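You operate a simulated robot arm through the tools that you are given. There is no shell and no other tool.

Carry out the task below with a simulated robot arm. There is one attempt and no reset: what you move stays moved.

## Task
At the cabinet panel, pump up the truck's air without stalling the generator.
Fine: outlet breaker off, air breaker and air switch on, wait till the AIR lamp goes out, air switch off, outlet breaker on again. Where these are worked on the way, their far stop is far enough and under half their travel is too little: air switch.

It is judged by the outcome, as a careful person would: the job done as asked, and still so three seconds after it is handed in. It fails if anything else is knocked over, pushed out of place, dropped, spilled or broken.

## Robot
A 7-joint arm with a two-finger parallel gripper, fixed in place. Base frame: the origin is at the foot of the arm, x ahead of it, y to its left, z up. Units: cm, rad, N and s.
With the tool pointing down near the work surface it reaches from about 10 to 58 cm from the base axis. Its first joint turns from -1.152 to 1.152 rad. Payload 1.57 kg.
The tool frame sits at the grasp point between the pads (the TCP): z along the fingers, y along the line on which they close. The tips reach 3 cm beyond it. The gripper opens to 8 cm. The fingers are 1.7 cm wide and 1.2 cm thick; the gripper's body (4 by 8.2 cm) begins 8 cm behind the TCP.
Orientation is told as [roll, pitch, yaw] about the base's x, y, z axes, in that order, counted from this pose: with the fingers straight down and closing along the base's y, the tool's x points along the base's -x, its y along +y and its z along -z.

## Interface
- The arm moves only by the tool step_arm. Its argument "plan" is a list of rows, each an object of numbers (a shift or turn left out is 0, a gripper value left out holds the last): "tx", "ty", "tz": the shift along the tool's x, y, z in cm; "wx", "wy", "wz": the turn, a rotation vector about the tool's x, y, z in rad. In form: [{"tx": .., "ty": .., "tz": .., "wx": .., "wy": .., "wz": ..}, ...]. A call has 1 to 20 rows; each row shifts and turns the commanded pose from where the row before left it, along the tool's axes as they then stand. "grip" is the gripper command, from -1 (shut) to 1 (fully open), values between in proportion, set as the call begins (left out, the last holds). Each row takes 0.2 s and may step no farther than 5 cm and 0.15 rad from the row before; otherwise, or with a gripper value out of range, the whole call is refused. Where a pose cannot be reached the arm comes as near as it can. A force on the tool above 70 N (or 10 N above the force at the start of the call, whichever is more), or a blocked arm, ends the call early, and 0.2 s more pass. The fingers move at their own pace (about 7.2 cm/s each) and stop on an object; they squeeze with about 37 N. The grip force told is the motor's: it shows also when the fingers shut on nothing. Time passes only in rows, and 0.2 s behind the last, so rows that do not move let the fingers close. The reply holds the time, the measured pose of the TCP, the force on the tool along the base axes, the opening and the grip force, in the units named above and with some noise, with the torque about the TCP (base axes, N m) and any sound that the robot's microphone picked up.
- Cameras (640 x 400 px; columns grow to the right, rows downward): "scene" is fixed at [7.3, 45.04, 141.22]; the picture's right is [-0.46, -0.89, 0.00], its down [-0.66, 0.34, -0.67] and it looks along [0.59, -0.30, -0.75] (base axes); focal length 316 px, centre (320, 200). "wrist" rides on the gripper at [7.2, -0.7, -12.2] in the tool frame; the picture's right is [0.09, 1.00, 0.00], its down [-0.84, 0.08, -0.54] and it looks along [-0.54, 0.05, 0.84] (tool axes); focal length 238 px, centre (320, 200). There is no depth. A picture from a camera that has moved, and an enlarged one, comes with that camera's place and axes in the base frame and with its lens. The place of the scene camera against the robot may be out by one fixed shift of up to 1.8 cm in any direction.
- camera(camera): a new picture of that camera. The clock stands still meanwhile.
- inspect(camera, box): a new picture of the part [left, top, right, bottom] of that camera's present view, enlarged. The clock stands still meanwhile.
- hand_in(): hands the job in; it is judged then, once.

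Nothing tells you positions but the pictures and the camera data. Unless the task says otherwise, let go and move clear before handing in.

The tools are called after ">>>" as a command line: name --argument value ..., lists and objects as JSON in quotes. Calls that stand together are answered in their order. step_arm: Moves the arm, as the interface text tells. Its arguments: {"type":"object","properties":{"plan":{"type":"array","items":{"type":"object","properties":{"tx":{"type":"number"},"ty":{"type":"number"},"tz":{"type":"number"},"wx":{"type":"number"},"wy":{"type":"number"},"wz":{"type":"number"}}}},"grip":{"type":"number"}},"required":["plan"]} The other tools are called the same way: camera (camera) takes a picture; inspect (camera, box) takes an enlarged picture of a part of a camera's view; hand_in () hands the job in.

At the start:

```text
time: 0.0
eef_pos: [41.38, 20.45, 76.57]
tool_rot: [0.002, -0.002, 0.001]
contact_force: [1.3, -0.2, -0.4]
ft_torque: [-0.01, 0.02, 0.02]
gripper_width: 7.99
gripper_force: 0.1
```

scene: 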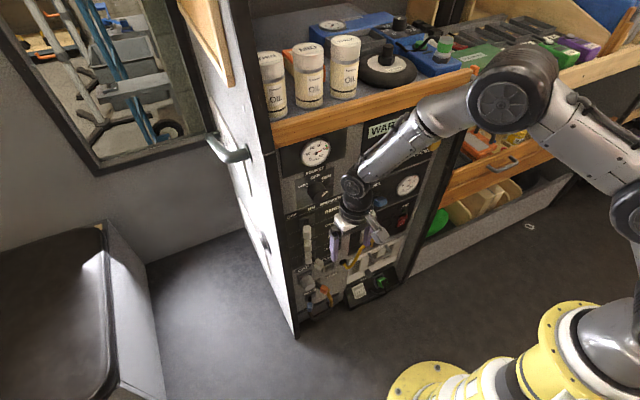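
wrist: 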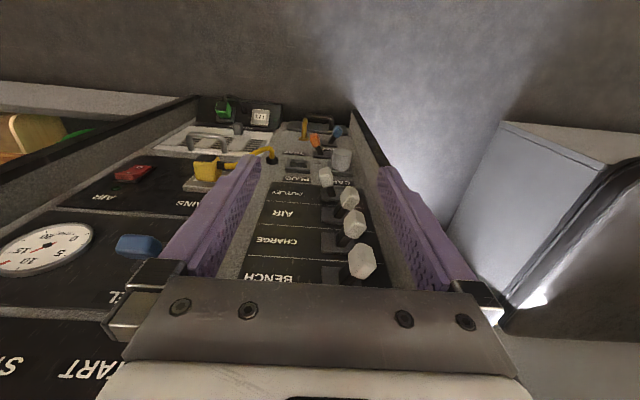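

I see a vertical cabinet panel below a shelf, with a column of lever breakers (BENCH, CHARGE, AIR, OUTLET...) in front of the gripper, and a red AIR item and gauges beside them. I'll look closer before moving.

>>> inspect --camera "scene" --box '[260, 110, 460, 235]'

>>> inspect --camera "scene" --box '[270, 190, 430, 320]'

>>> inspect --camera "wrist" --box '[220, 80, 420, 290]'

>>> inspect --camera "wrist" --box '[0, 80, 240, 400]'

```text
3.20 times, centred on (360, 172) of scene
camera zoom: at [7.3, 45.04, 141.22], right [-0.46, -0.89, 0.0], down [-0.66, 0.34, -0.67], along [0.59, -0.3, -0.75], focal length 1012 px, centre (192, 288)
```

zoom: 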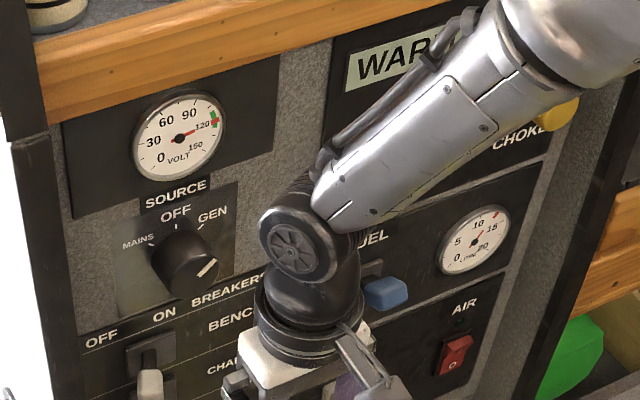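

```text
3.08 times, centred on (350, 255) of scene
camera zoom: at [7.3, 45.04, 141.22], right [-0.46, -0.89, 0.0], down [-0.66, 0.34, -0.67], along [0.59, -0.3, -0.75], focal length 973 px, centre (228, 31)
```

zoom: 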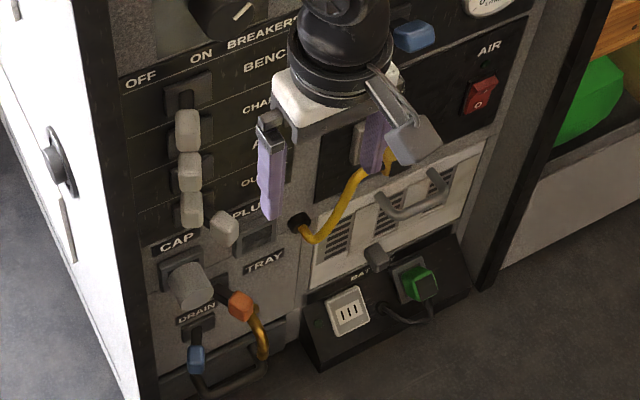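

```text
1.90 times, centred on (320, 185) of wrist
camera zoom: at [34.2, 19.67, 88.94], right [-0.09, 1.0, 0.0], down [0.84, 0.08, 0.54], along [0.54, 0.05, -0.84], focal length 454 px, centre (320, 229)
```

zoom: 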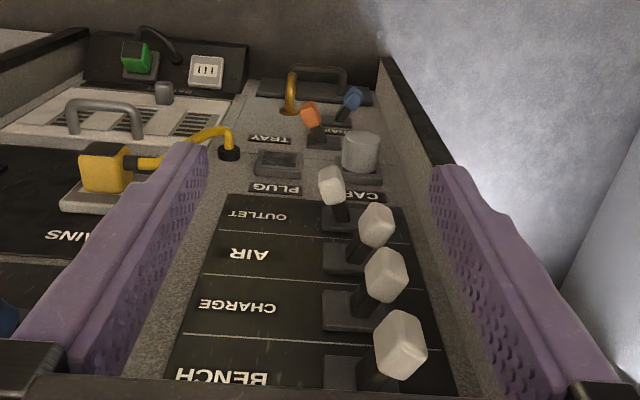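

```text
1.25 times, centred on (120, 240) of wrist
camera zoom: at [34.2, 19.67, 88.94], right [-0.09, 1.0, 0.0], down [0.84, 0.08, 0.54], along [0.54, 0.05, -0.84], focal length 298 px, centre (570, 150)
```

zoom: 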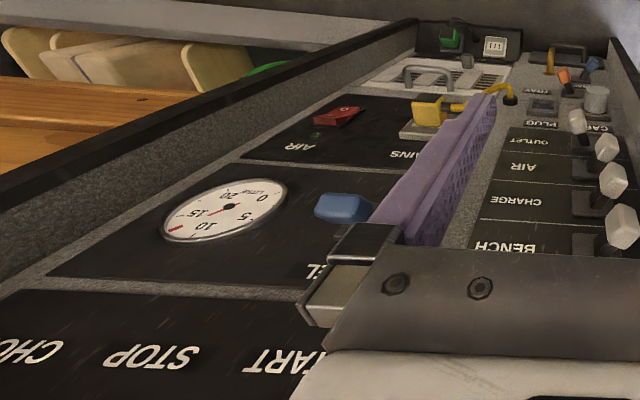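

I take the lever heads to be around x≈53, y≈22–26, z≈53–71 (BENCH, CHARGE and AIR are left/off, OUTLET is right/on). The red AIR switch is far to the right, near y≈-11. I'll turn the tool to point at the panel, keeping the TCP in place, then look again for better triangulation.

>>> step_arm --plan '[{"wy": -0.1428}, {"wy": -0.1428}, {"wy": -0.1428}, {"wy": -0.1428}, {"wy": -0.1428}, {"wy": -0.1428}]'

```text
time: 1.4
eef_pos: [41.35, 20.47, 76.75]
tool_rot: [-0.001, -0.858, 0.001]
contact_force: [-1.2, -0.5, -0.8]
ft_torque: [0.0, -0.01, -0.02]
gripper_width: 8.0
gripper_force: 0.1
```

>>> step_arm --plan '[{"wy": -0.1428}, {"wy": -0.1428}, {"wy": -0.1428}, {"wy": -0.1428}, {"wy": -0.1428}]'

>>> camera --camera "scene"

>>> camera --camera "wrist"

```text
time: 2.6
eef_pos: [42.75, 22.17, 77.17]
tool_rot: [-1.926, -1.566, 1.924]
contact_force: [0.2, 0.2, 0.4]
ft_torque: [0.02, -0.02, -0.02]
gripper_width: 8.01
gripper_force: 0.1
out of reach, approached as far as the arm can: row 4, 5
```

```text
taken
```

scene: 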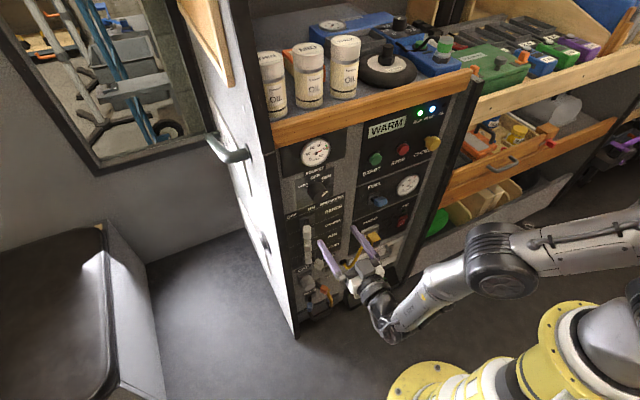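

```text
taken
camera wrist: at [30.58, 21.53, 70.05], right [0.0, 1.0, -0.1], down [-0.54, 0.08, 0.84], along [0.84, 0.05, 0.54], focal length 238 px, centre (320, 200)
```

wrist: 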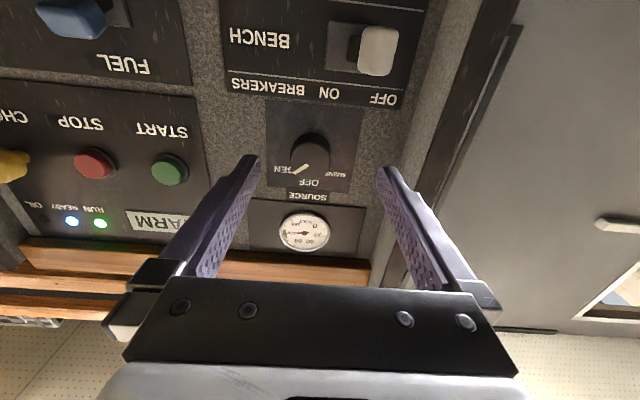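

The tool now points at the panel. Triangulating BENCH puts the lever heads at x≈54, y≈26 when off, with AIR at z≈56.5 and OUTLET at z≈50. I'll lower the arm to that height, staying well back from the panel, and look again.

>>> step_arm --plan '[{"tx": 3, "tz": -1}, {"tx": 4, "tz": -1}, {"tx": 4, "tz": -1}, {"tx": 4}, {"tx": 4}]'

>>> camera --camera "wrist"

>>> camera --camera "scene"

```text
time: 3.8
eef_pos: [39.82, 23.17, 58.14]
tool_rot: [2.098, -1.57, -2.1]
contact_force: [0.9, 0.2, 0.2]
ft_torque: [0.01, -0.01, -0.05]
gripper_width: 8.0
gripper_force: 0.0
out of reach, approached as far as the arm can: row 1
```

```text
taken
camera wrist: at [27.74, 22.42, 50.92], right [0.0, 1.0, -0.09], down [-0.54, 0.08, 0.84], along [0.84, 0.05, 0.54], focal length 238 px, centre (320, 200)
```

wrist: 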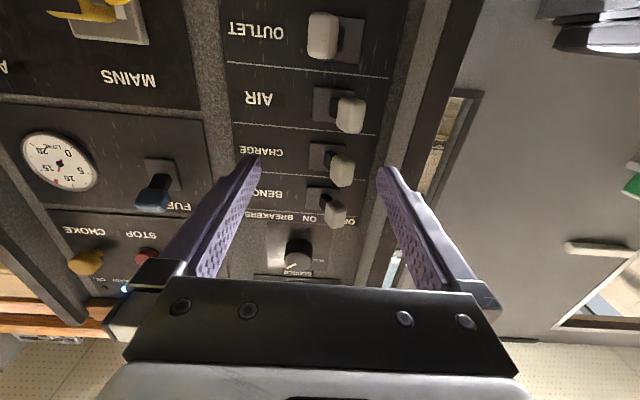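

```text
taken
```

scene: 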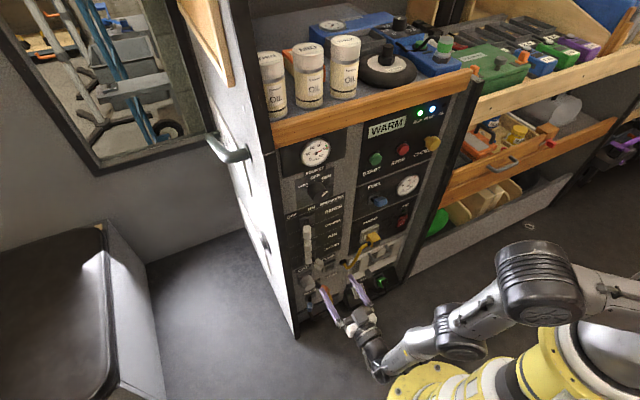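

I now have OUTLET at about (54.1, 22.6, 50), AIR at about (54.2, 26.3, 56.7) and the panel face at x≈58. I'll inspect the panel in the unobstructed scene view to check the AIR lamp, the rocker and the left frame before touching anything.

>>> inspect --camera "scene" --box '[340, 170, 430, 260]'

>>> inspect --camera "scene" --box '[280, 190, 370, 280]'

>>> inspect --camera "scene" --box '[340, 95, 460, 175]'

>>> inspect --camera "wrist" --box '[210, 0, 480, 180]'

```text
4.44 times, centred on (385, 215) of scene
camera zoom: at [7.29, 45.04, 141.22], right [-0.46, -0.89, 0.0], down [-0.66, 0.34, -0.67], along [0.59, -0.3, -0.75], focal length 1405 px, centre (31, 133)
```

zoom: 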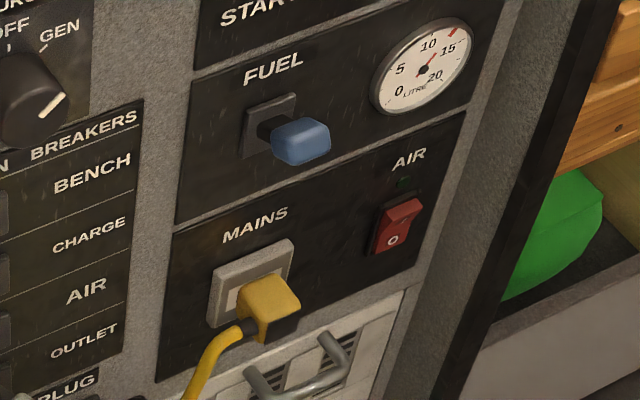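

```text
4.44 times, centred on (325, 235) of scene
camera zoom: at [7.29, 45.04, 141.22], right [-0.46, -0.89, 0.0], down [-0.66, 0.34, -0.67], along [0.59, -0.3, -0.75], focal length 1405 px, centre (298, 44)
```

zoom: 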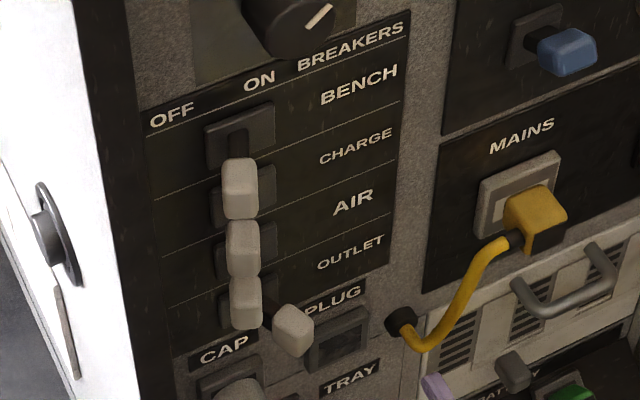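

```text
5.00 times, centred on (400, 135) of scene
camera zoom: at [7.29, 45.04, 141.22], right [-0.46, -0.89, 0.0], down [-0.66, 0.34, -0.67], along [0.59, -0.3, -0.75], focal length 1581 px, centre (-80, 525)
```

zoom: 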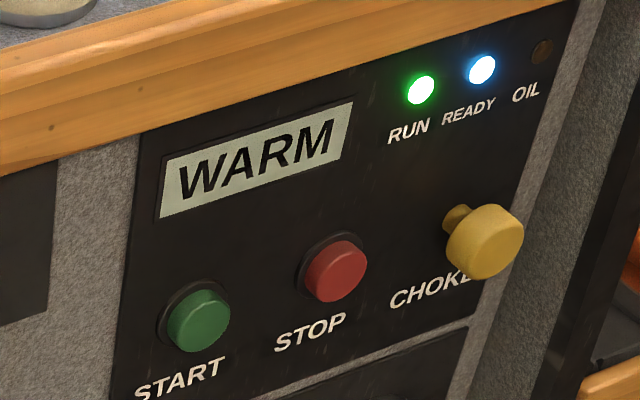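

```text
2.22 times, centred on (345, 90) of wrist
camera zoom: at [27.74, 22.42, 50.92], right [0.0, 1.0, -0.09], down [-0.54, 0.08, 0.84], along [0.84, 0.05, 0.54], focal length 530 px, centre (264, 444)
```

zoom: 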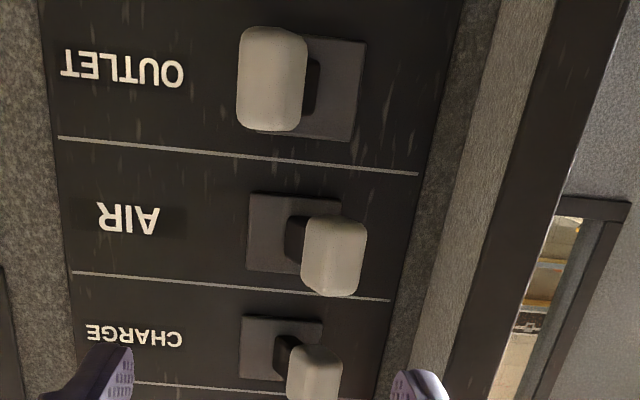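

The generator is running (RUN and READY lit), the AIR lamp is dark and the rocker shows O. The cabinet's left wall is at about y≈32 and sticks out to x≈50, so I'll stay right of it. First step is OUTLET off: I'll close the fingers and move to the right of the OUTLET lever, still clear of the panel.

>>> step_arm --plan '[{"tx": 4.1, "ty": -2.2}, {"tx": 4.0, "ty": -2.2}, {}, {}]' --grip -1

>>> camera --camera "wrist"

```text
time: 4.8
eef_pos: [40.3, 18.99, 49.99]
tool_rot: [-1.642, -1.562, 1.634]
contact_force: [-0.3, -0.3, 0.0]
ft_torque: [0.0, -0.01, -0.03]
gripper_width: 0.0
gripper_force: 21.4
out of reach, approached as far as the arm can: row 2
```

```text
taken
camera wrist: at [28.11, 18.31, 42.85], right [0.01, 0.99, -0.1], down [-0.54, 0.09, 0.84], along [0.84, 0.05, 0.54], focal length 238 px, centre (320, 200)
```

wrist: 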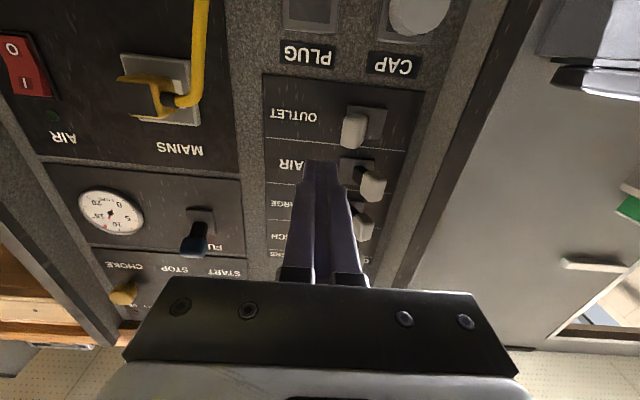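

The fingers are closed at (40.3, 19, 50), and the OUTLET lever re-measures at y≈22.5, z≈50. I'll go straight in to just right of the lever, stopping short of the panel face.

>>> step_arm --plan '[{"tz": 3}, {"tz": 3}, {"tz": 3}, {"tz": 2}]'

>>> camera --camera "wrist"

```text
time: 5.8
eef_pos: [51.46, 19.03, 49.91]
tool_rot: [-0.602, -1.568, 0.602]
contact_force: [-0.5, -0.9, -0.5]
ft_torque: [-0.02, -0.01, -0.04]
gripper_width: 0.01
gripper_force: 21.5
```

```text
taken
camera wrist: at [39.2, 18.32, 42.81], right [0.0, 1.0, -0.09], down [-0.54, 0.08, 0.84], along [0.84, 0.05, 0.54], focal length 238 px, centre (320, 200)
```

wrist: 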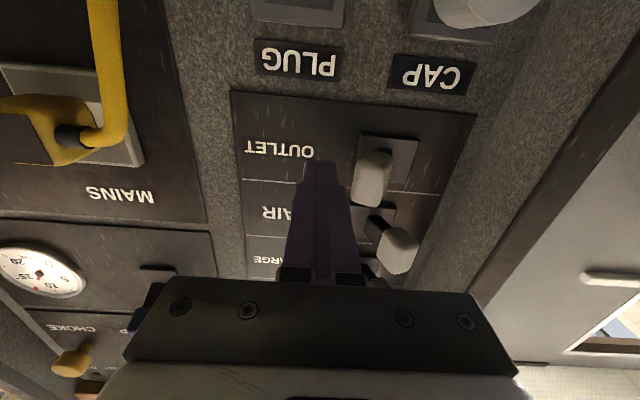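

The lever is confirmed at y≈22.7, z≈50.4, just to the left of the closed fingertips. I'll go in 1 cm more and push it slowly toward OFF (+y), watching the force.

>>> step_arm --plan '[{"tz": 1, "tx": -0.3}, {"ty": 0.7}, {"ty": 0.5}, {"ty": 0.5}, {"ty": 0.5}, {"ty": 0.5}, {"ty": 0.5}]'

>>> camera --camera "wrist"

```text
time: 7.4
eef_pos: [52.52, 22.39, 50.78]
tool_rot: [2.575, -1.571, -2.576]
contact_force: [0.0, 0.0, 0.6]
ft_torque: [-0.01, -0.01, -0.04]
gripper_width: 0.01
gripper_force: 21.2
out of reach, approached as far as the arm can: row 7
```

```text
taken
camera wrist: at [40.28, 21.7, 43.53], right [0.0, 1.0, -0.09], down [-0.54, 0.08, 0.84], along [0.84, 0.05, 0.54], focal length 238 px, centre (320, 200)
```

wrist: 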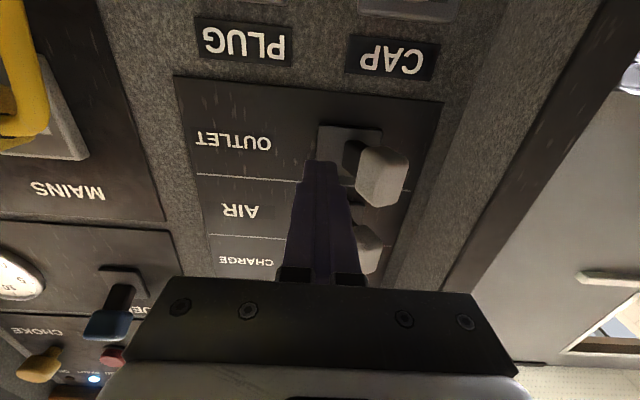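

OUTLET has snapped over to OFF (head now at y≈26.4) and the force is back to zero. I'll back straight out, then go up to the AIR breaker.

>>> step_arm --plan '[{"ty": -0.5, "tz": -1}, {"tz": -3}, {"tz": -3}]'

>>> step_arm --plan '[{"tx": -3, "ty": 1.5}, {"tx": -3, "ty": 1.5}, {}]' --grip 0.5

>>> camera --camera "wrist"

```text
time: 8.2
eef_pos: [45.4, 21.65, 50.78]
tool_rot: [2.151, -1.57, -2.154]
contact_force: [-0.1, -0.5, -0.1]
ft_torque: [0.0, -0.01, 0.02]
gripper_width: 0.0
gripper_force: 21.1
```

```text
time: 9.0
eef_pos: [45.49, 24.62, 56.74]
tool_rot: [-0.625, -1.572, 0.622]
contact_force: [-0.1, -0.8, -1.1]
ft_torque: [-0.02, -0.02, 0.01]
gripper_width: 6.02
gripper_force: 0.1
```

```text
taken
camera wrist: at [33.29, 23.96, 49.5], right [0.0, 1.0, -0.09], down [-0.54, 0.08, 0.84], along [0.84, 0.05, 0.54], focal length 238 px, centre (320, 200)
```

wrist: 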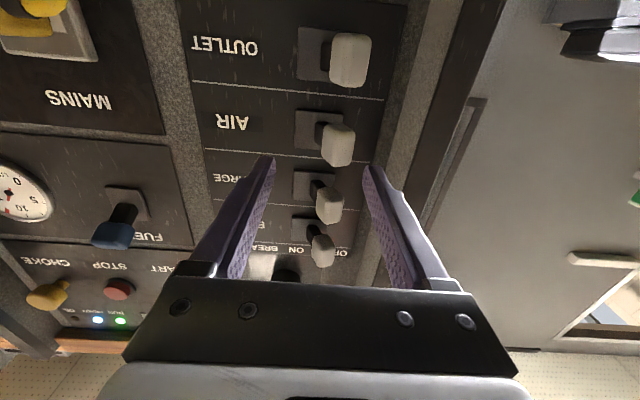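

The AIR lever sits between the open fingers, at about (54.2, 26.2, 56.9). I'll centre on it with about 2 cm clearance to the left wall, move in straddling it, and check.

>>> step_arm --plan '[{"ty": 0.6, "tz": 1}, {"tz": 2}, {"tz": 2}, {"tz": 1.5}]'

>>> camera --camera "wrist"

```text
time: 10.0
eef_pos: [51.83, 25.3, 56.72]
tool_rot: [1.39, -1.571, -1.39]
contact_force: [-0.8, 0.4, 0.7]
ft_torque: [0.05, 0.02, 0.0]
gripper_width: 6.01
gripper_force: 0.2
```

```text
taken
camera wrist: at [39.63, 24.59, 49.58], right [0.0, 1.0, -0.09], down [-0.54, 0.08, 0.84], along [0.84, 0.05, 0.54], focal length 238 px, centre (320, 200)
```

wrist: 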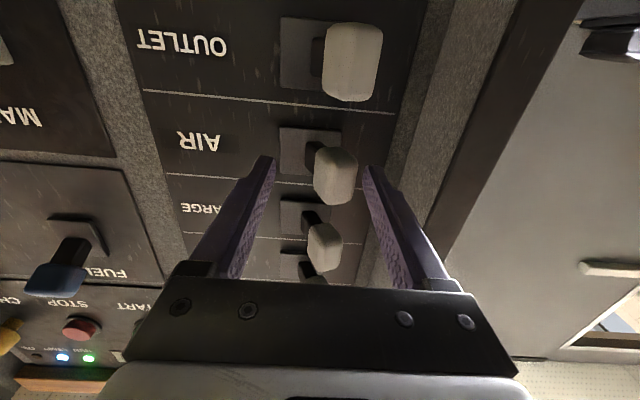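

The AIR lever is between the fingers with clearance on both sides. I'll go in another 0.5 cm and push it toward ON (-y).

>>> step_arm --plan '[{"tz": 0.5}, {"ty": -0.6}, {"ty": -0.6}, {"ty": -0.6}, {"ty": -0.6}, {"ty": -0.6}, {"ty": -0.6}]'

>>> camera --camera "wrist"

```text
time: 11.6
eef_pos: [52.43, 21.62, 56.83]
tool_rot: [1.678, -1.571, -1.679]
contact_force: [0.3, 0.0, 0.7]
ft_torque: [0.04, -0.04, 0.02]
gripper_width: 5.98
gripper_force: 0.0
```

```text
taken
camera wrist: at [40.08, 20.98, 49.61], right [0.0, 1.0, -0.09], down [-0.54, 0.08, 0.84], along [0.84, 0.05, 0.54], focal length 238 px, centre (320, 200)
```

wrist: 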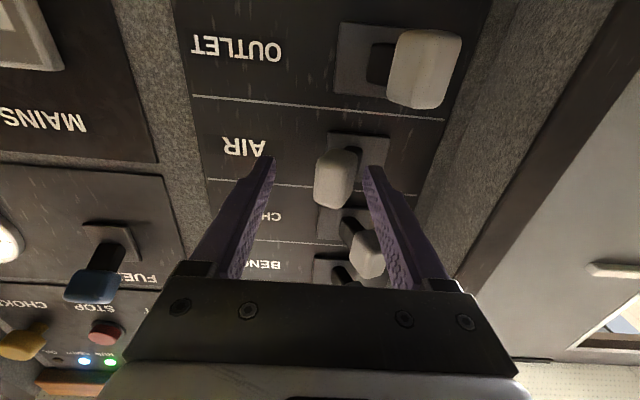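

AIR breaker is now ON (head at y≈22.6) and OUTLET is still OFF. The red rocker triangulates to about (57.5, -13.7, 48) with the lamp just above it. I'll retreat, close the fingers and traverse right, keeping the tips around x≈47 to stay clear of the plug and fuel tap.

>>> step_arm --plan '[{"ty": 0.0, "tz": -3}, {"tz": -3}, {"tz": -2.4}, {}]'

>>> step_arm --plan '[{"ty": -4, "tx": 1}, {"ty": -4, "tx": 1}, {"ty": -4, "tx": 1}, {"ty": -4, "tx": 1}, {"ty": -4, "tx": 1}, {"ty": -4, "tx": 1}, {"ty": -4, "tx": 1}, {"ty": -4, "tx": 1}, {"ty": -3}]' --grip -1

>>> camera --camera "wrist"

>>> camera --camera "scene"

```text
time: 12.6
eef_pos: [43.85, 21.83, 56.69]
tool_rot: [1.858, -1.571, -1.86]
contact_force: [-0.7, -0.2, -0.2]
ft_torque: [0.0, 0.0, -0.04]
gripper_width: 6.0
gripper_force: 0.1
```

```text
time: 14.6
eef_pos: [50.27, 6.7, 47.64]
tool_rot: [-1.634, -1.509, 1.611]
contact_force: [0.9, 0.7, 0.1]
ft_torque: [-0.02, 0.0, 0.01]
gripper_width: 0.0
gripper_force: 21.0
out of reach, approached as far as the arm can: row 2, 3, 4, 5, 6, 7, 8, 9
```

```text
taken
camera wrist: at [38.15, 5.8, 40.42], right [0.02, 0.99, -0.15], down [-0.54, 0.14, 0.83], along [0.84, 0.06, 0.54], focal length 238 px, centre (320, 200)
```

wrist: 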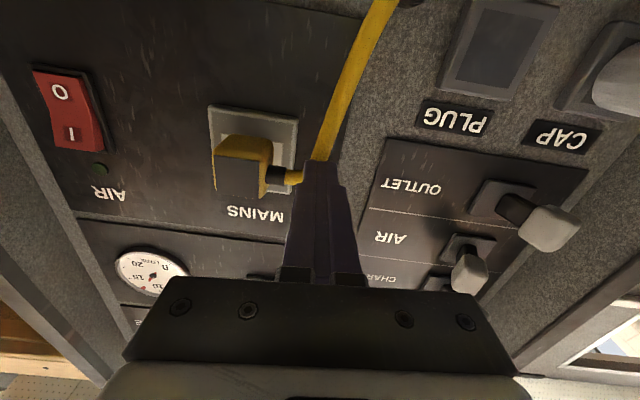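

```text
taken
```

scene: 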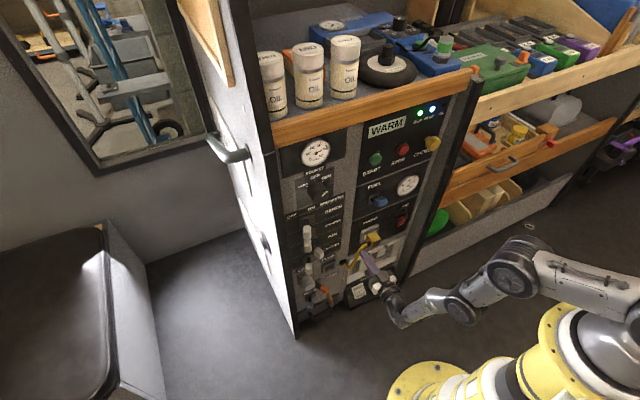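

The arm couldn't keep the tool that far back at small y, so it drifted forward to (50.3, 6.7, 47.6) near the yellow plug and cable. I felt no contact. I'll move left and back off first, then rise to z≈59, which passes between the plug (z≈49) and the fuel tap (z≈69).

>>> step_arm --plan '[{"ty": 2}, {"ty": 3, "tz": -0.5}, {"ty": 2, "tz": -0.5}]'

>>> inspect --camera "scene" --box '[330, 170, 430, 310]'

```text
time: 15.4
eef_pos: [49.36, 13.84, 47.67]
tool_rot: [-1.629, -1.513, 1.62]
contact_force: [-0.3, 1.1, 0.6]
ft_torque: [0.01, -0.01, 0.0]
gripper_width: 0.0
gripper_force: 21.3
out of reach, approached as far as the arm can: row 2
```

```text
2.86 times, centred on (380, 240) of scene
camera zoom: at [7.3, 45.04, 141.22], right [-0.46, -0.89, 0.0], down [-0.66, 0.34, -0.67], along [0.59, -0.3, -0.75], focal length 904 px, centre (149, 86)
```

zoom: 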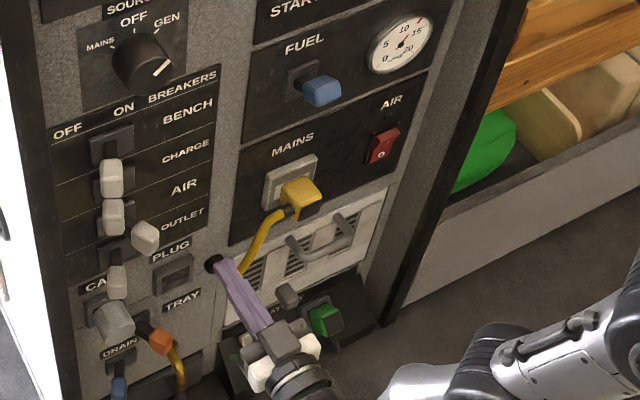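

Clear of the cable, and the breakers show as intended (AIR on; OUTLET, CHARGE and BENCH off). I'll correct the small twist and rise to z≈59.

>>> step_arm --plan '[{"tx": -3, "wz": 0.03}, {"tx": -3, "wz": 0.03}, {"tx": -3}, {"tx": -2.3}]'

>>> step_arm --plan '[{"ty": -2, "tz": 1}, {"ty": -2, "tz": 0.8}, {"ty": -2}]'

>>> camera --camera "wrist"

```text
time: 16.4
eef_pos: [49.32, 14.16, 58.97]
tool_rot: [-1.804, -1.562, 1.79]
contact_force: [0.3, -0.1, -0.6]
ft_torque: [0.01, -0.01, 0.01]
gripper_width: 0.01
gripper_force: 21.5
```

```text
time: 17.2
eef_pos: [52.54, 11.17, 59.32]
tool_rot: [-1.693, -1.548, 1.673]
contact_force: [-0.8, -0.1, -0.1]
ft_torque: [0.0, 0.0, 0.02]
gripper_width: 0.01
gripper_force: 21.6
out of reach, approached as far as the arm can: row 1, 2, 3
```

```text
taken
camera wrist: at [40.44, 10.57, 52.08], right [0.02, 0.99, -0.11], down [-0.54, 0.1, 0.83], along [0.84, 0.04, 0.54], focal length 238 px, centre (320, 200)
```

wrist: 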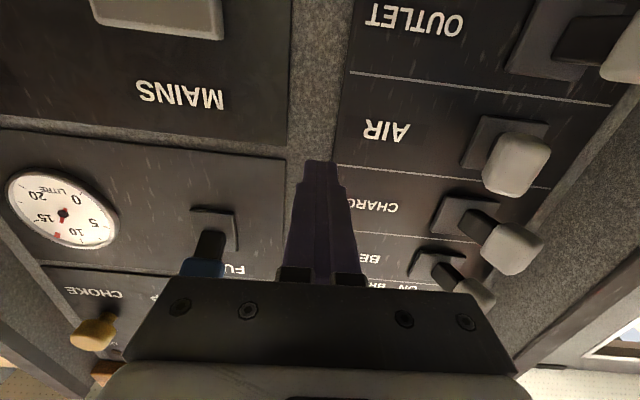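

The horizontal pose hits an arm limit as y shrinks, because it keeps getting pushed toward the panel. I'll back off and pitch the tool about 40° downward, which should reach more easily on the right side; closed fingertips at that angle can still press the rocker.

>>> step_arm --plan '[{"tz": -1.5, "wy": 0.1}, {"tz": -1.5, "wy": 0.14}, {"tz": -1.5, "wy": 0.14}, {"tz": -1.5, "wy": 0.14}, {"tz": -1.5, "wy": 0.14}]'

>>> camera --camera "scene"

```text
time: 18.4
eef_pos: [46.41, 12.73, 60.73]
tool_rot: [0.0, -0.912, -0.006]
contact_force: [0.4, 0.3, 0.1]
ft_torque: [0.0, 0.02, 0.0]
gripper_width: 0.01
gripper_force: 21.6
out of reach, approached as far as the arm can: row 1, 3
```

```text
taken
```

scene: 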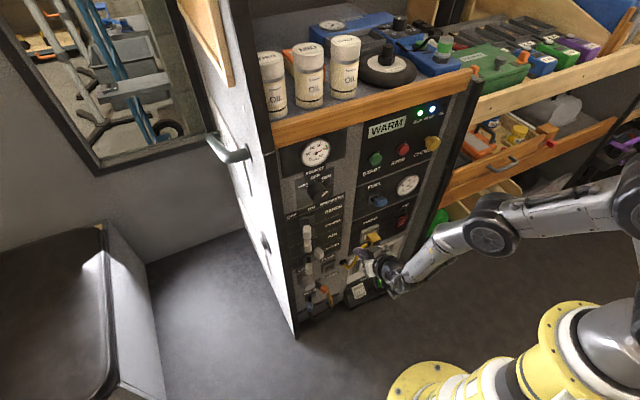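

The tool is pitched about 38° below horizontal at (46.4, 12.7, 60.7). I'll try traversing right in a short run and check that it holds its position.

>>> step_arm --plan '[{"ty": -3}, {"ty": -3}, {"ty": -3}, {"ty": -3}]'

```text
time: 19.4
eef_pos: [50.95, 5.01, 60.7]
tool_rot: [-0.04, -0.909, 0.011]
contact_force: [-0.6, 1.2, -0.2]
ft_torque: [0.0, 0.0, -0.01]
gripper_width: 0.0
gripper_force: 20.9
out of reach, approached as far as the arm can: row 1, 2, 3, 4
```

Still limited in this arm configuration. I'll return to the pointing-down pose, which reached freely at the start, away from the panel. Then I'll traverse right that way and pitch up again once at the switch's y.

>>> step_arm --plan '[{"ty": 3, "tz": -0.5}, {"ty": 3, "tx": 0.6, "tz": -1}, {"ty": 3, "tx": 1.2, "tz": -1.6}, {"ty": 2, "tx": 1.2, "tz": -1.6}]'

>>> step_arm --plan '[{"wy": 0.14}, {"wy": 0.14}, {"wy": 0.14}, {"wy": 0.14}, {"wy": 0.14}, {"wy": 0.14}]'

```text
time: 20.4
eef_pos: [45.36, 16.13, 61.24]
tool_rot: [0.001, -0.914, -0.012]
contact_force: [-0.2, -0.4, -0.5]
ft_torque: [-0.04, 0.0, 0.03]
gripper_width: 0.0
gripper_force: 21.5
```

```text
time: 21.8
eef_pos: [46.19, 15.27, 61.36]
tool_rot: [-0.034, -0.201, -0.009]
contact_force: [0.0, 0.6, -0.3]
ft_torque: [0.03, -0.05, 0.0]
gripper_width: 0.0
gripper_force: 21.5
out of reach, approached as far as the arm can: row 6
```

>>> camera --camera "scene"

>>> camera --camera "wrist"

```text
taken
```

scene: 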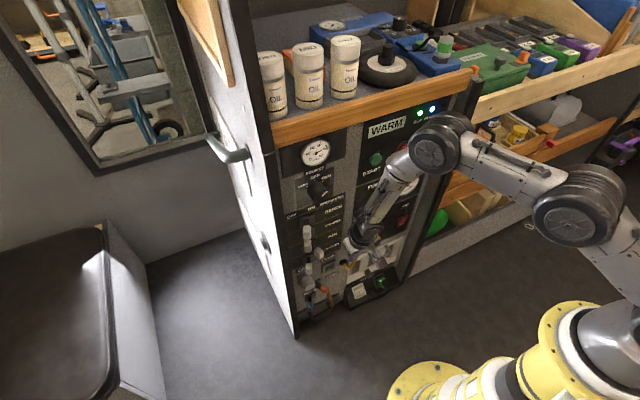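

```text
taken
camera wrist: at [36.77, 15.0, 71.8], right [-0.07, 1.0, -0.05], down [0.71, 0.09, 0.7], along [0.7, 0.01, -0.72], focal length 238 px, centre (320, 200)
```

wrist: 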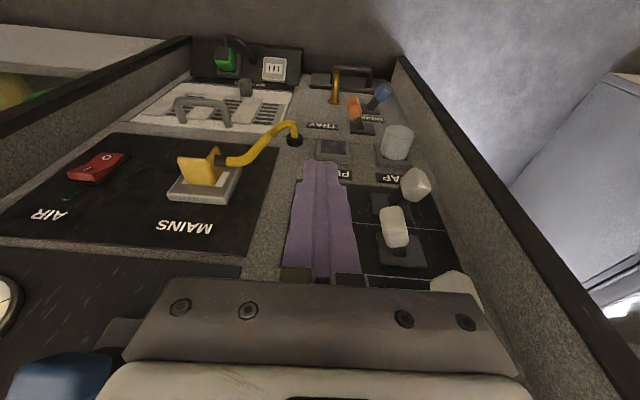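

The arm's elbow configuration seems to be stuck at a joint limit. I'll go back up toward the starting pose (clear of everything) and check it reaches cleanly before traversing to the right.

>>> step_arm --plan '[{"tx": 1.5, "tz": -2, "ty": 1}, {"tx": 1, "tz": -3.4, "ty": 1}, {"tz": -3.4, "ty": 1}, {"tz": -3.4, "ty": 1}, {"tz": -3.4, "ty": 1.2}]'

>>> step_arm --plan '[{"wy": 0.1, "wx": 0.03}, {"wy": 0.1}, {}]'

```text
time: 23.0
eef_pos: [40.64, 21.1, 76.29]
tool_rot: [-0.033, -0.209, -0.008]
contact_force: [-0.7, 0.2, -0.4]
ft_torque: [-0.02, -0.01, -0.02]
gripper_width: 0.0
gripper_force: 21.9
```

```text
time: 23.8
eef_pos: [40.82, 21.15, 76.07]
tool_rot: [-0.06, -0.007, -0.02]
contact_force: [0.1, 0.0, 0.2]
ft_torque: [0.02, 0.0, -0.03]
gripper_width: 0.01
gripper_force: 21.3
```

Back near the start pose with no reach problem. I'll now traverse right with the tool pointing down, in short runs.

>>> step_arm --plan '[{"ty": -4, "wx": -0.06}, {"ty": -4}, {"ty": -4}]'

```text
time: 24.6
eef_pos: [40.74, 9.04, 76.27]
tool_rot: [-0.003, -0.009, -0.019]
contact_force: [-0.4, -0.6, 0.3]
ft_torque: [0.04, -0.01, 0.0]
gripper_width: 0.0
gripper_force: 21.3
```

>>> step_arm --plan '[{"ty": -4}, {"ty": -4}, {"ty": -4}, {"ty": -4}, {"ty": -4}, {"ty": -3}]'

>>> camera --camera "scene"

>>> camera --camera "wrist"

```text
time: 26.0
eef_pos: [40.39, -13.93, 76.37]
tool_rot: [-0.001, -0.008, -0.019]
contact_force: [-0.5, -1.0, -0.3]
ft_torque: [0.03, 0.02, 0.01]
gripper_width: 0.03
gripper_force: 20.5
```

```text
taken
```

scene: 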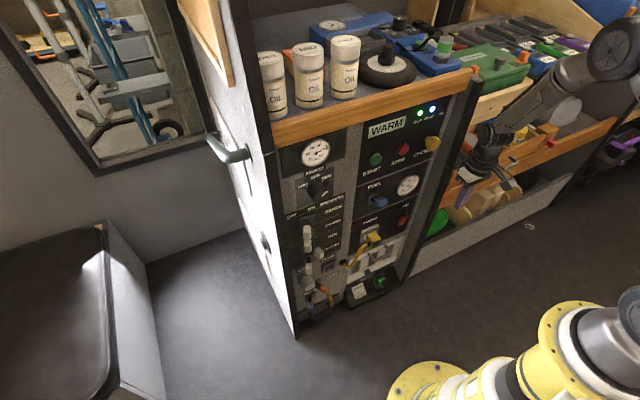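

```text
taken
camera wrist: at [33.07, -14.48, 88.47], right [-0.07, 1.0, 0.0], down [0.83, 0.06, 0.55], along [0.55, 0.04, -0.84], focal length 238 px, centre (320, 200)
```

wrist: 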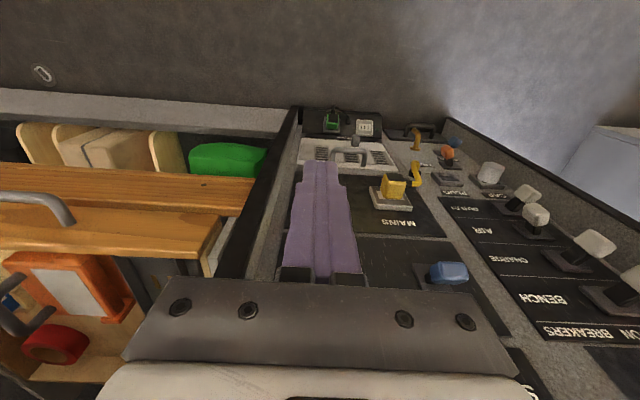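

The tool is now at y≈-14, well reached, and nothing has been disturbed. I'll pitch it up again here and look at the switch.

>>> step_arm --plan '[{"wy": -0.14}, {"wy": -0.14}, {"wy": -0.14}, {"wy": -0.14}, {"wy": -0.14}, {"wy": -0.14}, {"wy": -0.14}]'

>>> camera --camera "scene"

>>> camera --camera "wrist"

```text
time: 27.6
eef_pos: [40.13, -12.87, 76.17]
tool_rot: [0.065, -0.888, -0.049]
contact_force: [0.7, 0.1, -0.3]
ft_torque: [-0.03, -0.03, -0.01]
gripper_width: 0.0
gripper_force: 21.4
out of reach, approached as far as the arm can: row 5
```

```text
taken
```

scene: 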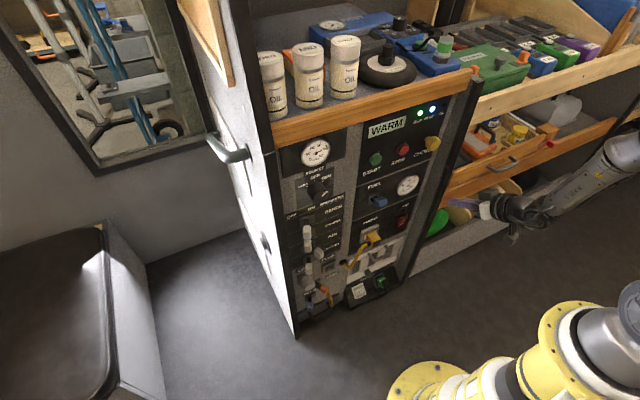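

```text
taken
camera wrist: at [26.14, -13.73, 78.26], right [-0.06, 1.0, -0.03], down [0.11, 0.03, 0.99], along [0.99, 0.06, -0.11], focal length 238 px, centre (320, 200)
```

wrist: 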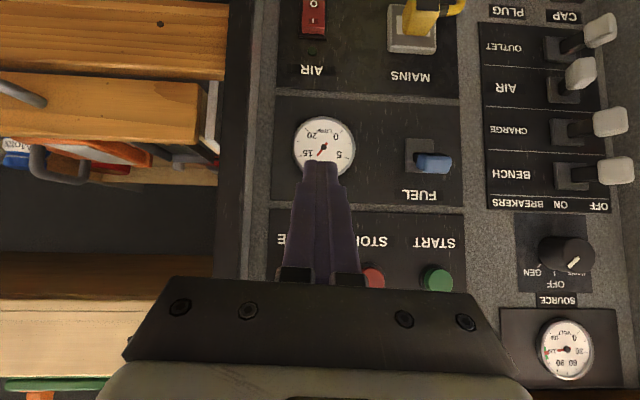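

I have a clear view: the rocker is at about (57.5, -13.5, 48), in line with the fingers, with the lamp above it dark. I'll descend toward it with this pitch, staying back from the panel.

>>> step_arm --plan '[{"tx": 2.72, "tz": 2.2, "wx": 0.03}, {"tx": 2.72, "tz": 2.2, "wx": 0.03}, {"tx": 2.72, "tz": 2.2}, {"tx": 2.72, "tz": 2.2}]'

>>> camera --camera "wrist"

```text
time: 28.6
eef_pos: [42.88, -15.4, 63.78]
tool_rot: [0.026, -0.882, -0.059]
contact_force: [0.2, 0.3, -0.3]
ft_torque: [-0.03, -0.01, 0.06]
gripper_width: 0.01
gripper_force: 21.1
out of reach, approached as far as the arm can: row 2, 3, 4
```

```text
taken
camera wrist: at [28.91, -15.59, 65.95], right [-0.02, 1.0, -0.05], down [0.12, 0.06, 0.99], along [0.99, 0.01, -0.12], focal length 238 px, centre (320, 200)
```

wrist: 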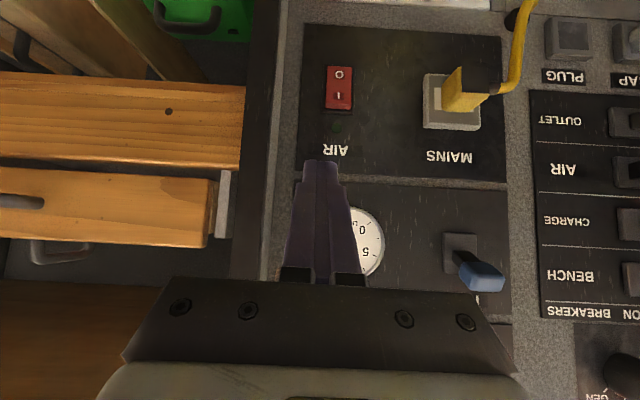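

The rocker's "I" half is at about z≈49, y≈-13.8. Going further in will relieve the reach limit, so I'll move forward and down toward a hover point about 6 cm in front of it.

>>> step_arm --plan '[{"tx": 0.8, "tz": 3.5, "ty": 0.6}, {"tx": 1.3, "tz": 3.5, "ty": 0.6}, {"tx": 1.5, "tz": 3.0, "ty": 0.4}, {}]'

>>> camera --camera "wrist"

>>> camera --camera "scene"

```text
time: 29.6
eef_pos: [48.77, -13.88, 53.93]
tool_rot: [0.009, -0.885, -0.047]
contact_force: [0.4, 0.9, -0.5]
ft_torque: [0.01, -0.02, -0.01]
gripper_width: 0.03
gripper_force: 21.4
```

```text
taken
camera wrist: at [34.71, -13.97, 56.24], right [-0.02, 1.0, -0.07], down [0.11, 0.07, 0.99], along [0.99, 0.01, -0.12], focal length 238 px, centre (320, 200)
```

wrist: 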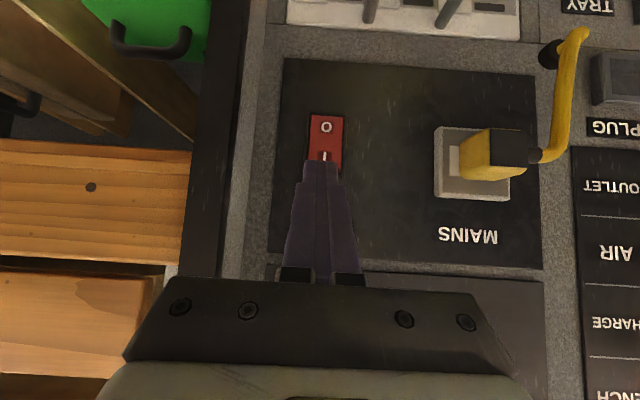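

```text
taken
```

scene: 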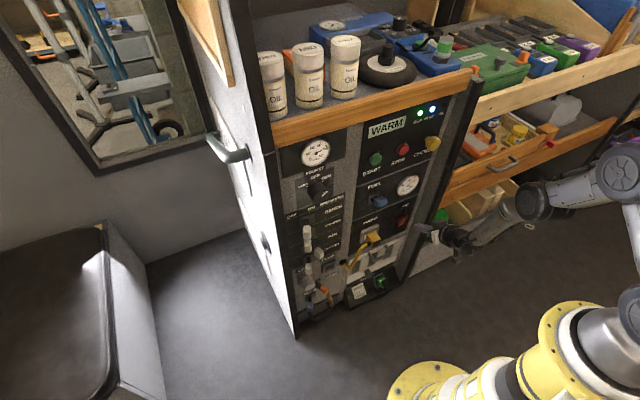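

The tip is about 6 cm in front of the rocker, which spans z≈44.7–51 with "I" as the upper half. I'll line up with the upper half and advance to just short of contact.

>>> step_arm --plan '[{"tx": 2.2, "tz": 1.8, "ty": 0.4}, {"tx": -0.95, "tz": 1.16}, {"tx": -0.95, "tz": 1.16}, {}]'

>>> camera --camera "wrist"

>>> inspect --camera "scene" --box '[380, 190, 460, 260]'

```text
time: 30.6
eef_pos: [51.59, -13.63, 51.57]
tool_rot: [0.011, -0.885, -0.049]
contact_force: [-0.4, 0.3, 0.1]
ft_torque: [0.04, 0.0, 0.02]
gripper_width: 0.01
gripper_force: 21.3
```

```text
taken
camera wrist: at [37.65, -13.81, 53.69], right [-0.02, 1.0, -0.07], down [0.11, 0.07, 0.99], along [0.99, 0.01, -0.12], focal length 238 px, centre (320, 200)
```

wrist: 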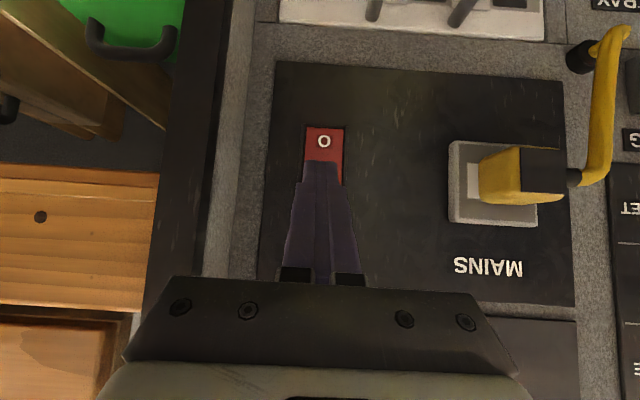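

```text
5.71 times, centred on (420, 225) of scene
camera zoom: at [7.3, 45.04, 141.22], right [-0.46, -0.89, 0.0], down [-0.66, 0.34, -0.67], along [0.59, -0.3, -0.75], focal length 1807 px, centre (-251, 57)
```

zoom: 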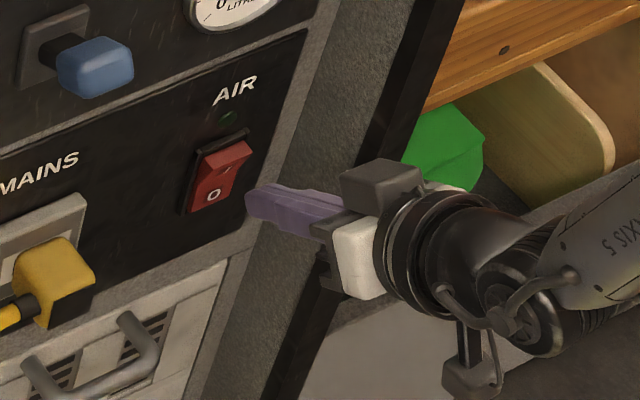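

The fingertip is level with the rocker's upper ("I") half and about 2 cm off it. I'll advance slowly, watching the force.

>>> step_arm --plan '[{"tx": 0.39, "tz": 0.32}, {"tx": -0.253, "tz": 0.31}, {"tx": -0.253, "tz": 0.31}, {"tx": -0.253, "tz": 0.31}, {"tx": -0.253, "tz": 0.31}, {"tx": -0.253, "tz": 0.31}]'

>>> inspect --camera "scene" --box '[380, 190, 460, 260]'

```text
time: 32.0
eef_pos: [53.68, -13.88, 51.19]
tool_rot: [0.009, -0.884, -0.049]
contact_force: [-0.6, -0.4, 0.1]
ft_torque: [0.02, 0.0, -0.01]
gripper_width: 0.0
gripper_force: 21.5
```

```text
5.71 times, centred on (420, 225) of scene
camera zoom: at [7.3, 45.04, 141.22], right [-0.46, -0.89, 0.0], down [-0.66, 0.34, -0.67], along [0.59, -0.3, -0.75], focal length 1807 px, centre (-251, 57)
```

zoom: 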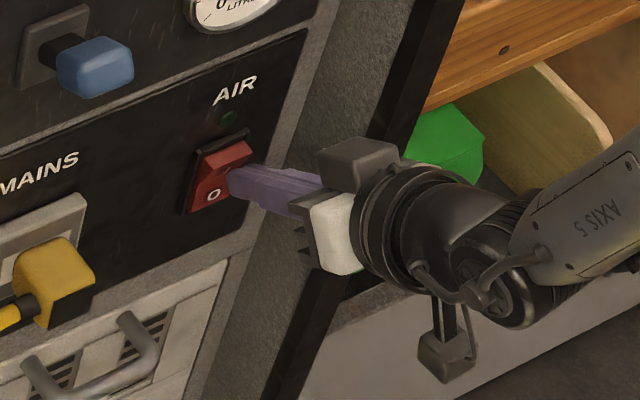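

There's no contact force yet at x=53.7. I'll continue in small steps until it presses.

>>> step_arm --plan '[{"tx": -0.19, "tz": 0.232}, {"tx": -0.19, "tz": 0.232}, {"tx": -0.19, "tz": 0.232}]'

>>> inspect --camera "scene" --box '[380, 190, 460, 260]'

```text
time: 32.8
eef_pos: [54.21, -13.85, 50.82]
tool_rot: [0.012, -0.878, -0.052]
contact_force: [-26.0, 1.3, 17.2]
ft_torque: [0.08, -0.14, 0.05]
gripper_width: 0.0
gripper_force: 22.5
```

```text
5.71 times, centred on (420, 225) of scene
camera zoom: at [7.23, 45.05, 141.22], right [-0.46, -0.89, 0.0], down [-0.66, 0.34, -0.67], along [0.59, -0.3, -0.75], focal length 1807 px, centre (-251, 57)
```

zoom: 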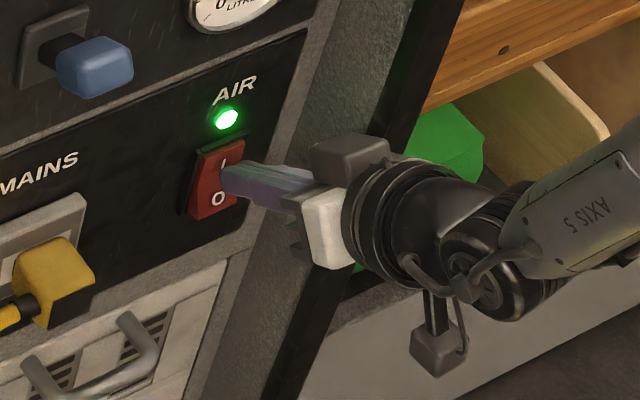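

The switch has gone over and the AIR lamp is lit green. I'll release and back off a little, then watch the lamp and the generator's RUN light.

>>> step_arm --plan '[{"tx": 0.45, "tz": -0.55}, {"tx": 0.6, "tz": -0.8}, {"tx": 0.6, "tz": -0.8}]'

>>> inspect --camera "scene" --box '[380, 190, 460, 260]'

>>> inspect --camera "scene" --box '[280, 95, 460, 275]'

```text
time: 33.6
eef_pos: [51.64, -13.75, 51.19]
tool_rot: [0.01, -0.885, -0.049]
contact_force: [-0.3, -0.5, 0.5]
ft_torque: [0.0, -0.03, 0.01]
gripper_width: 0.01
gripper_force: 21.5
```

```text
5.71 times, centred on (420, 225) of scene
camera zoom: at [7.3, 45.04, 141.22], right [-0.46, -0.89, 0.0], down [-0.66, 0.34, -0.67], along [0.59, -0.3, -0.75], focal length 1807 px, centre (-251, 57)
```

zoom: 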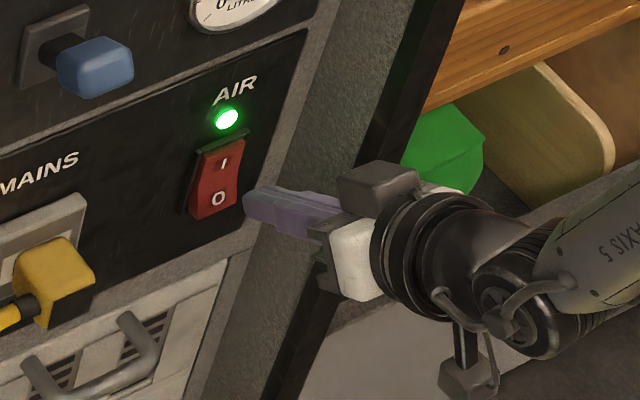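

```text
2.22 times, centred on (370, 185) of scene
camera zoom: at [7.3, 45.04, 141.22], right [-0.46, -0.89, 0.0], down [-0.66, 0.34, -0.67], along [0.59, -0.3, -0.75], focal length 703 px, centre (209, 233)
```

zoom: 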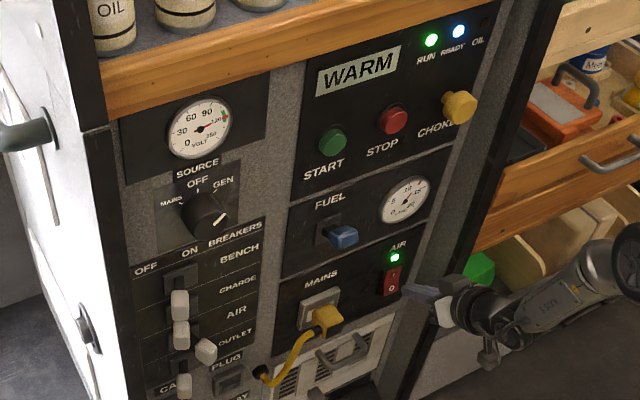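

The rocker latched at I, the AIR lamp is lit and RUN is still lit. While it pumps, I'll move down opposite the rocker's lower "O" half and wait there.

>>> step_arm --plan '[{"tx": 1.0, "tz": 0.82}, {"tx": 1.0, "tz": 0.82}, {"tx": 1.0, "tz": 0.82}, {}, {}, {}]'

>>> inspect --camera "scene" --box '[380, 190, 460, 260]'

>>> camera --camera "wrist"

```text
time: 35.0
eef_pos: [51.93, -13.69, 47.35]
tool_rot: [0.01, -0.883, -0.048]
contact_force: [0.5, -0.5, -0.2]
ft_torque: [-0.01, 0.0, -0.01]
gripper_width: 0.0
gripper_force: 21.7
```

```text
5.71 times, centred on (420, 225) of scene
camera zoom: at [7.3, 45.04, 141.22], right [-0.46, -0.89, 0.0], down [-0.66, 0.34, -0.67], along [0.59, -0.3, -0.75], focal length 1807 px, centre (-251, 57)
```

zoom: 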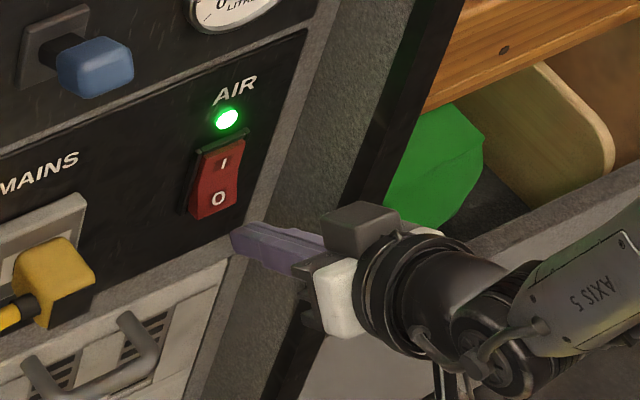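

```text
taken
camera wrist: at [37.87, -13.9, 49.4], right [-0.02, 1.0, -0.07], down [0.11, 0.07, 0.99], along [0.99, 0.01, -0.12], focal length 238 px, centre (320, 200)
```

wrist: 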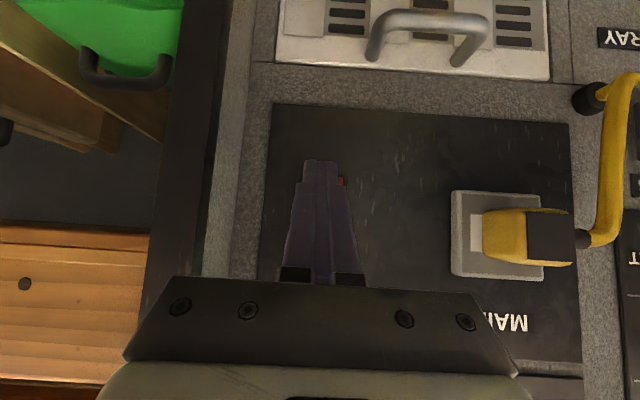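

The fingertip is lined up with the "O" half, 2–3 cm off. Now I wait for the AIR lamp to go out.

>>> step_arm --plan '[{}, {}, {}, {}, {}, {}, {}, {}, {}, {}, {}, {}, {}, {}, {}]'

>>> inspect --camera "scene" --box '[340, 95, 460, 255]'

```text
time: 38.2
eef_pos: [51.86, -13.75, 47.21]
tool_rot: [0.01, -0.885, -0.047]
contact_force: [0.2, -0.2, -0.3]
ft_torque: [-0.01, 0.04, -0.01]
gripper_width: 0.01
gripper_force: 20.9
```

```text
2.50 times, centred on (400, 175) of scene
camera zoom: at [7.3, 45.04, 141.22], right [-0.46, -0.89, 0.0], down [-0.66, 0.34, -0.67], along [0.59, -0.3, -0.75], focal length 791 px, centre (120, 262)
```

zoom: 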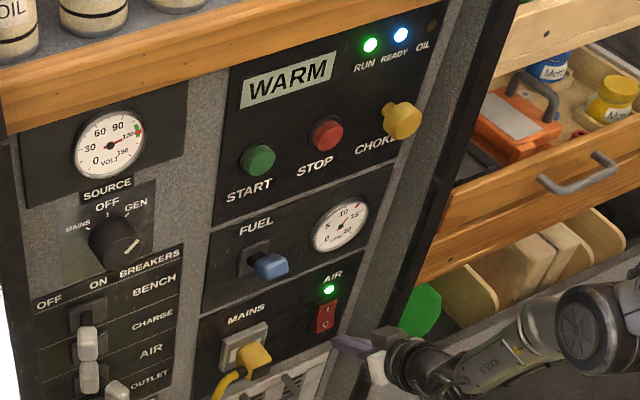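

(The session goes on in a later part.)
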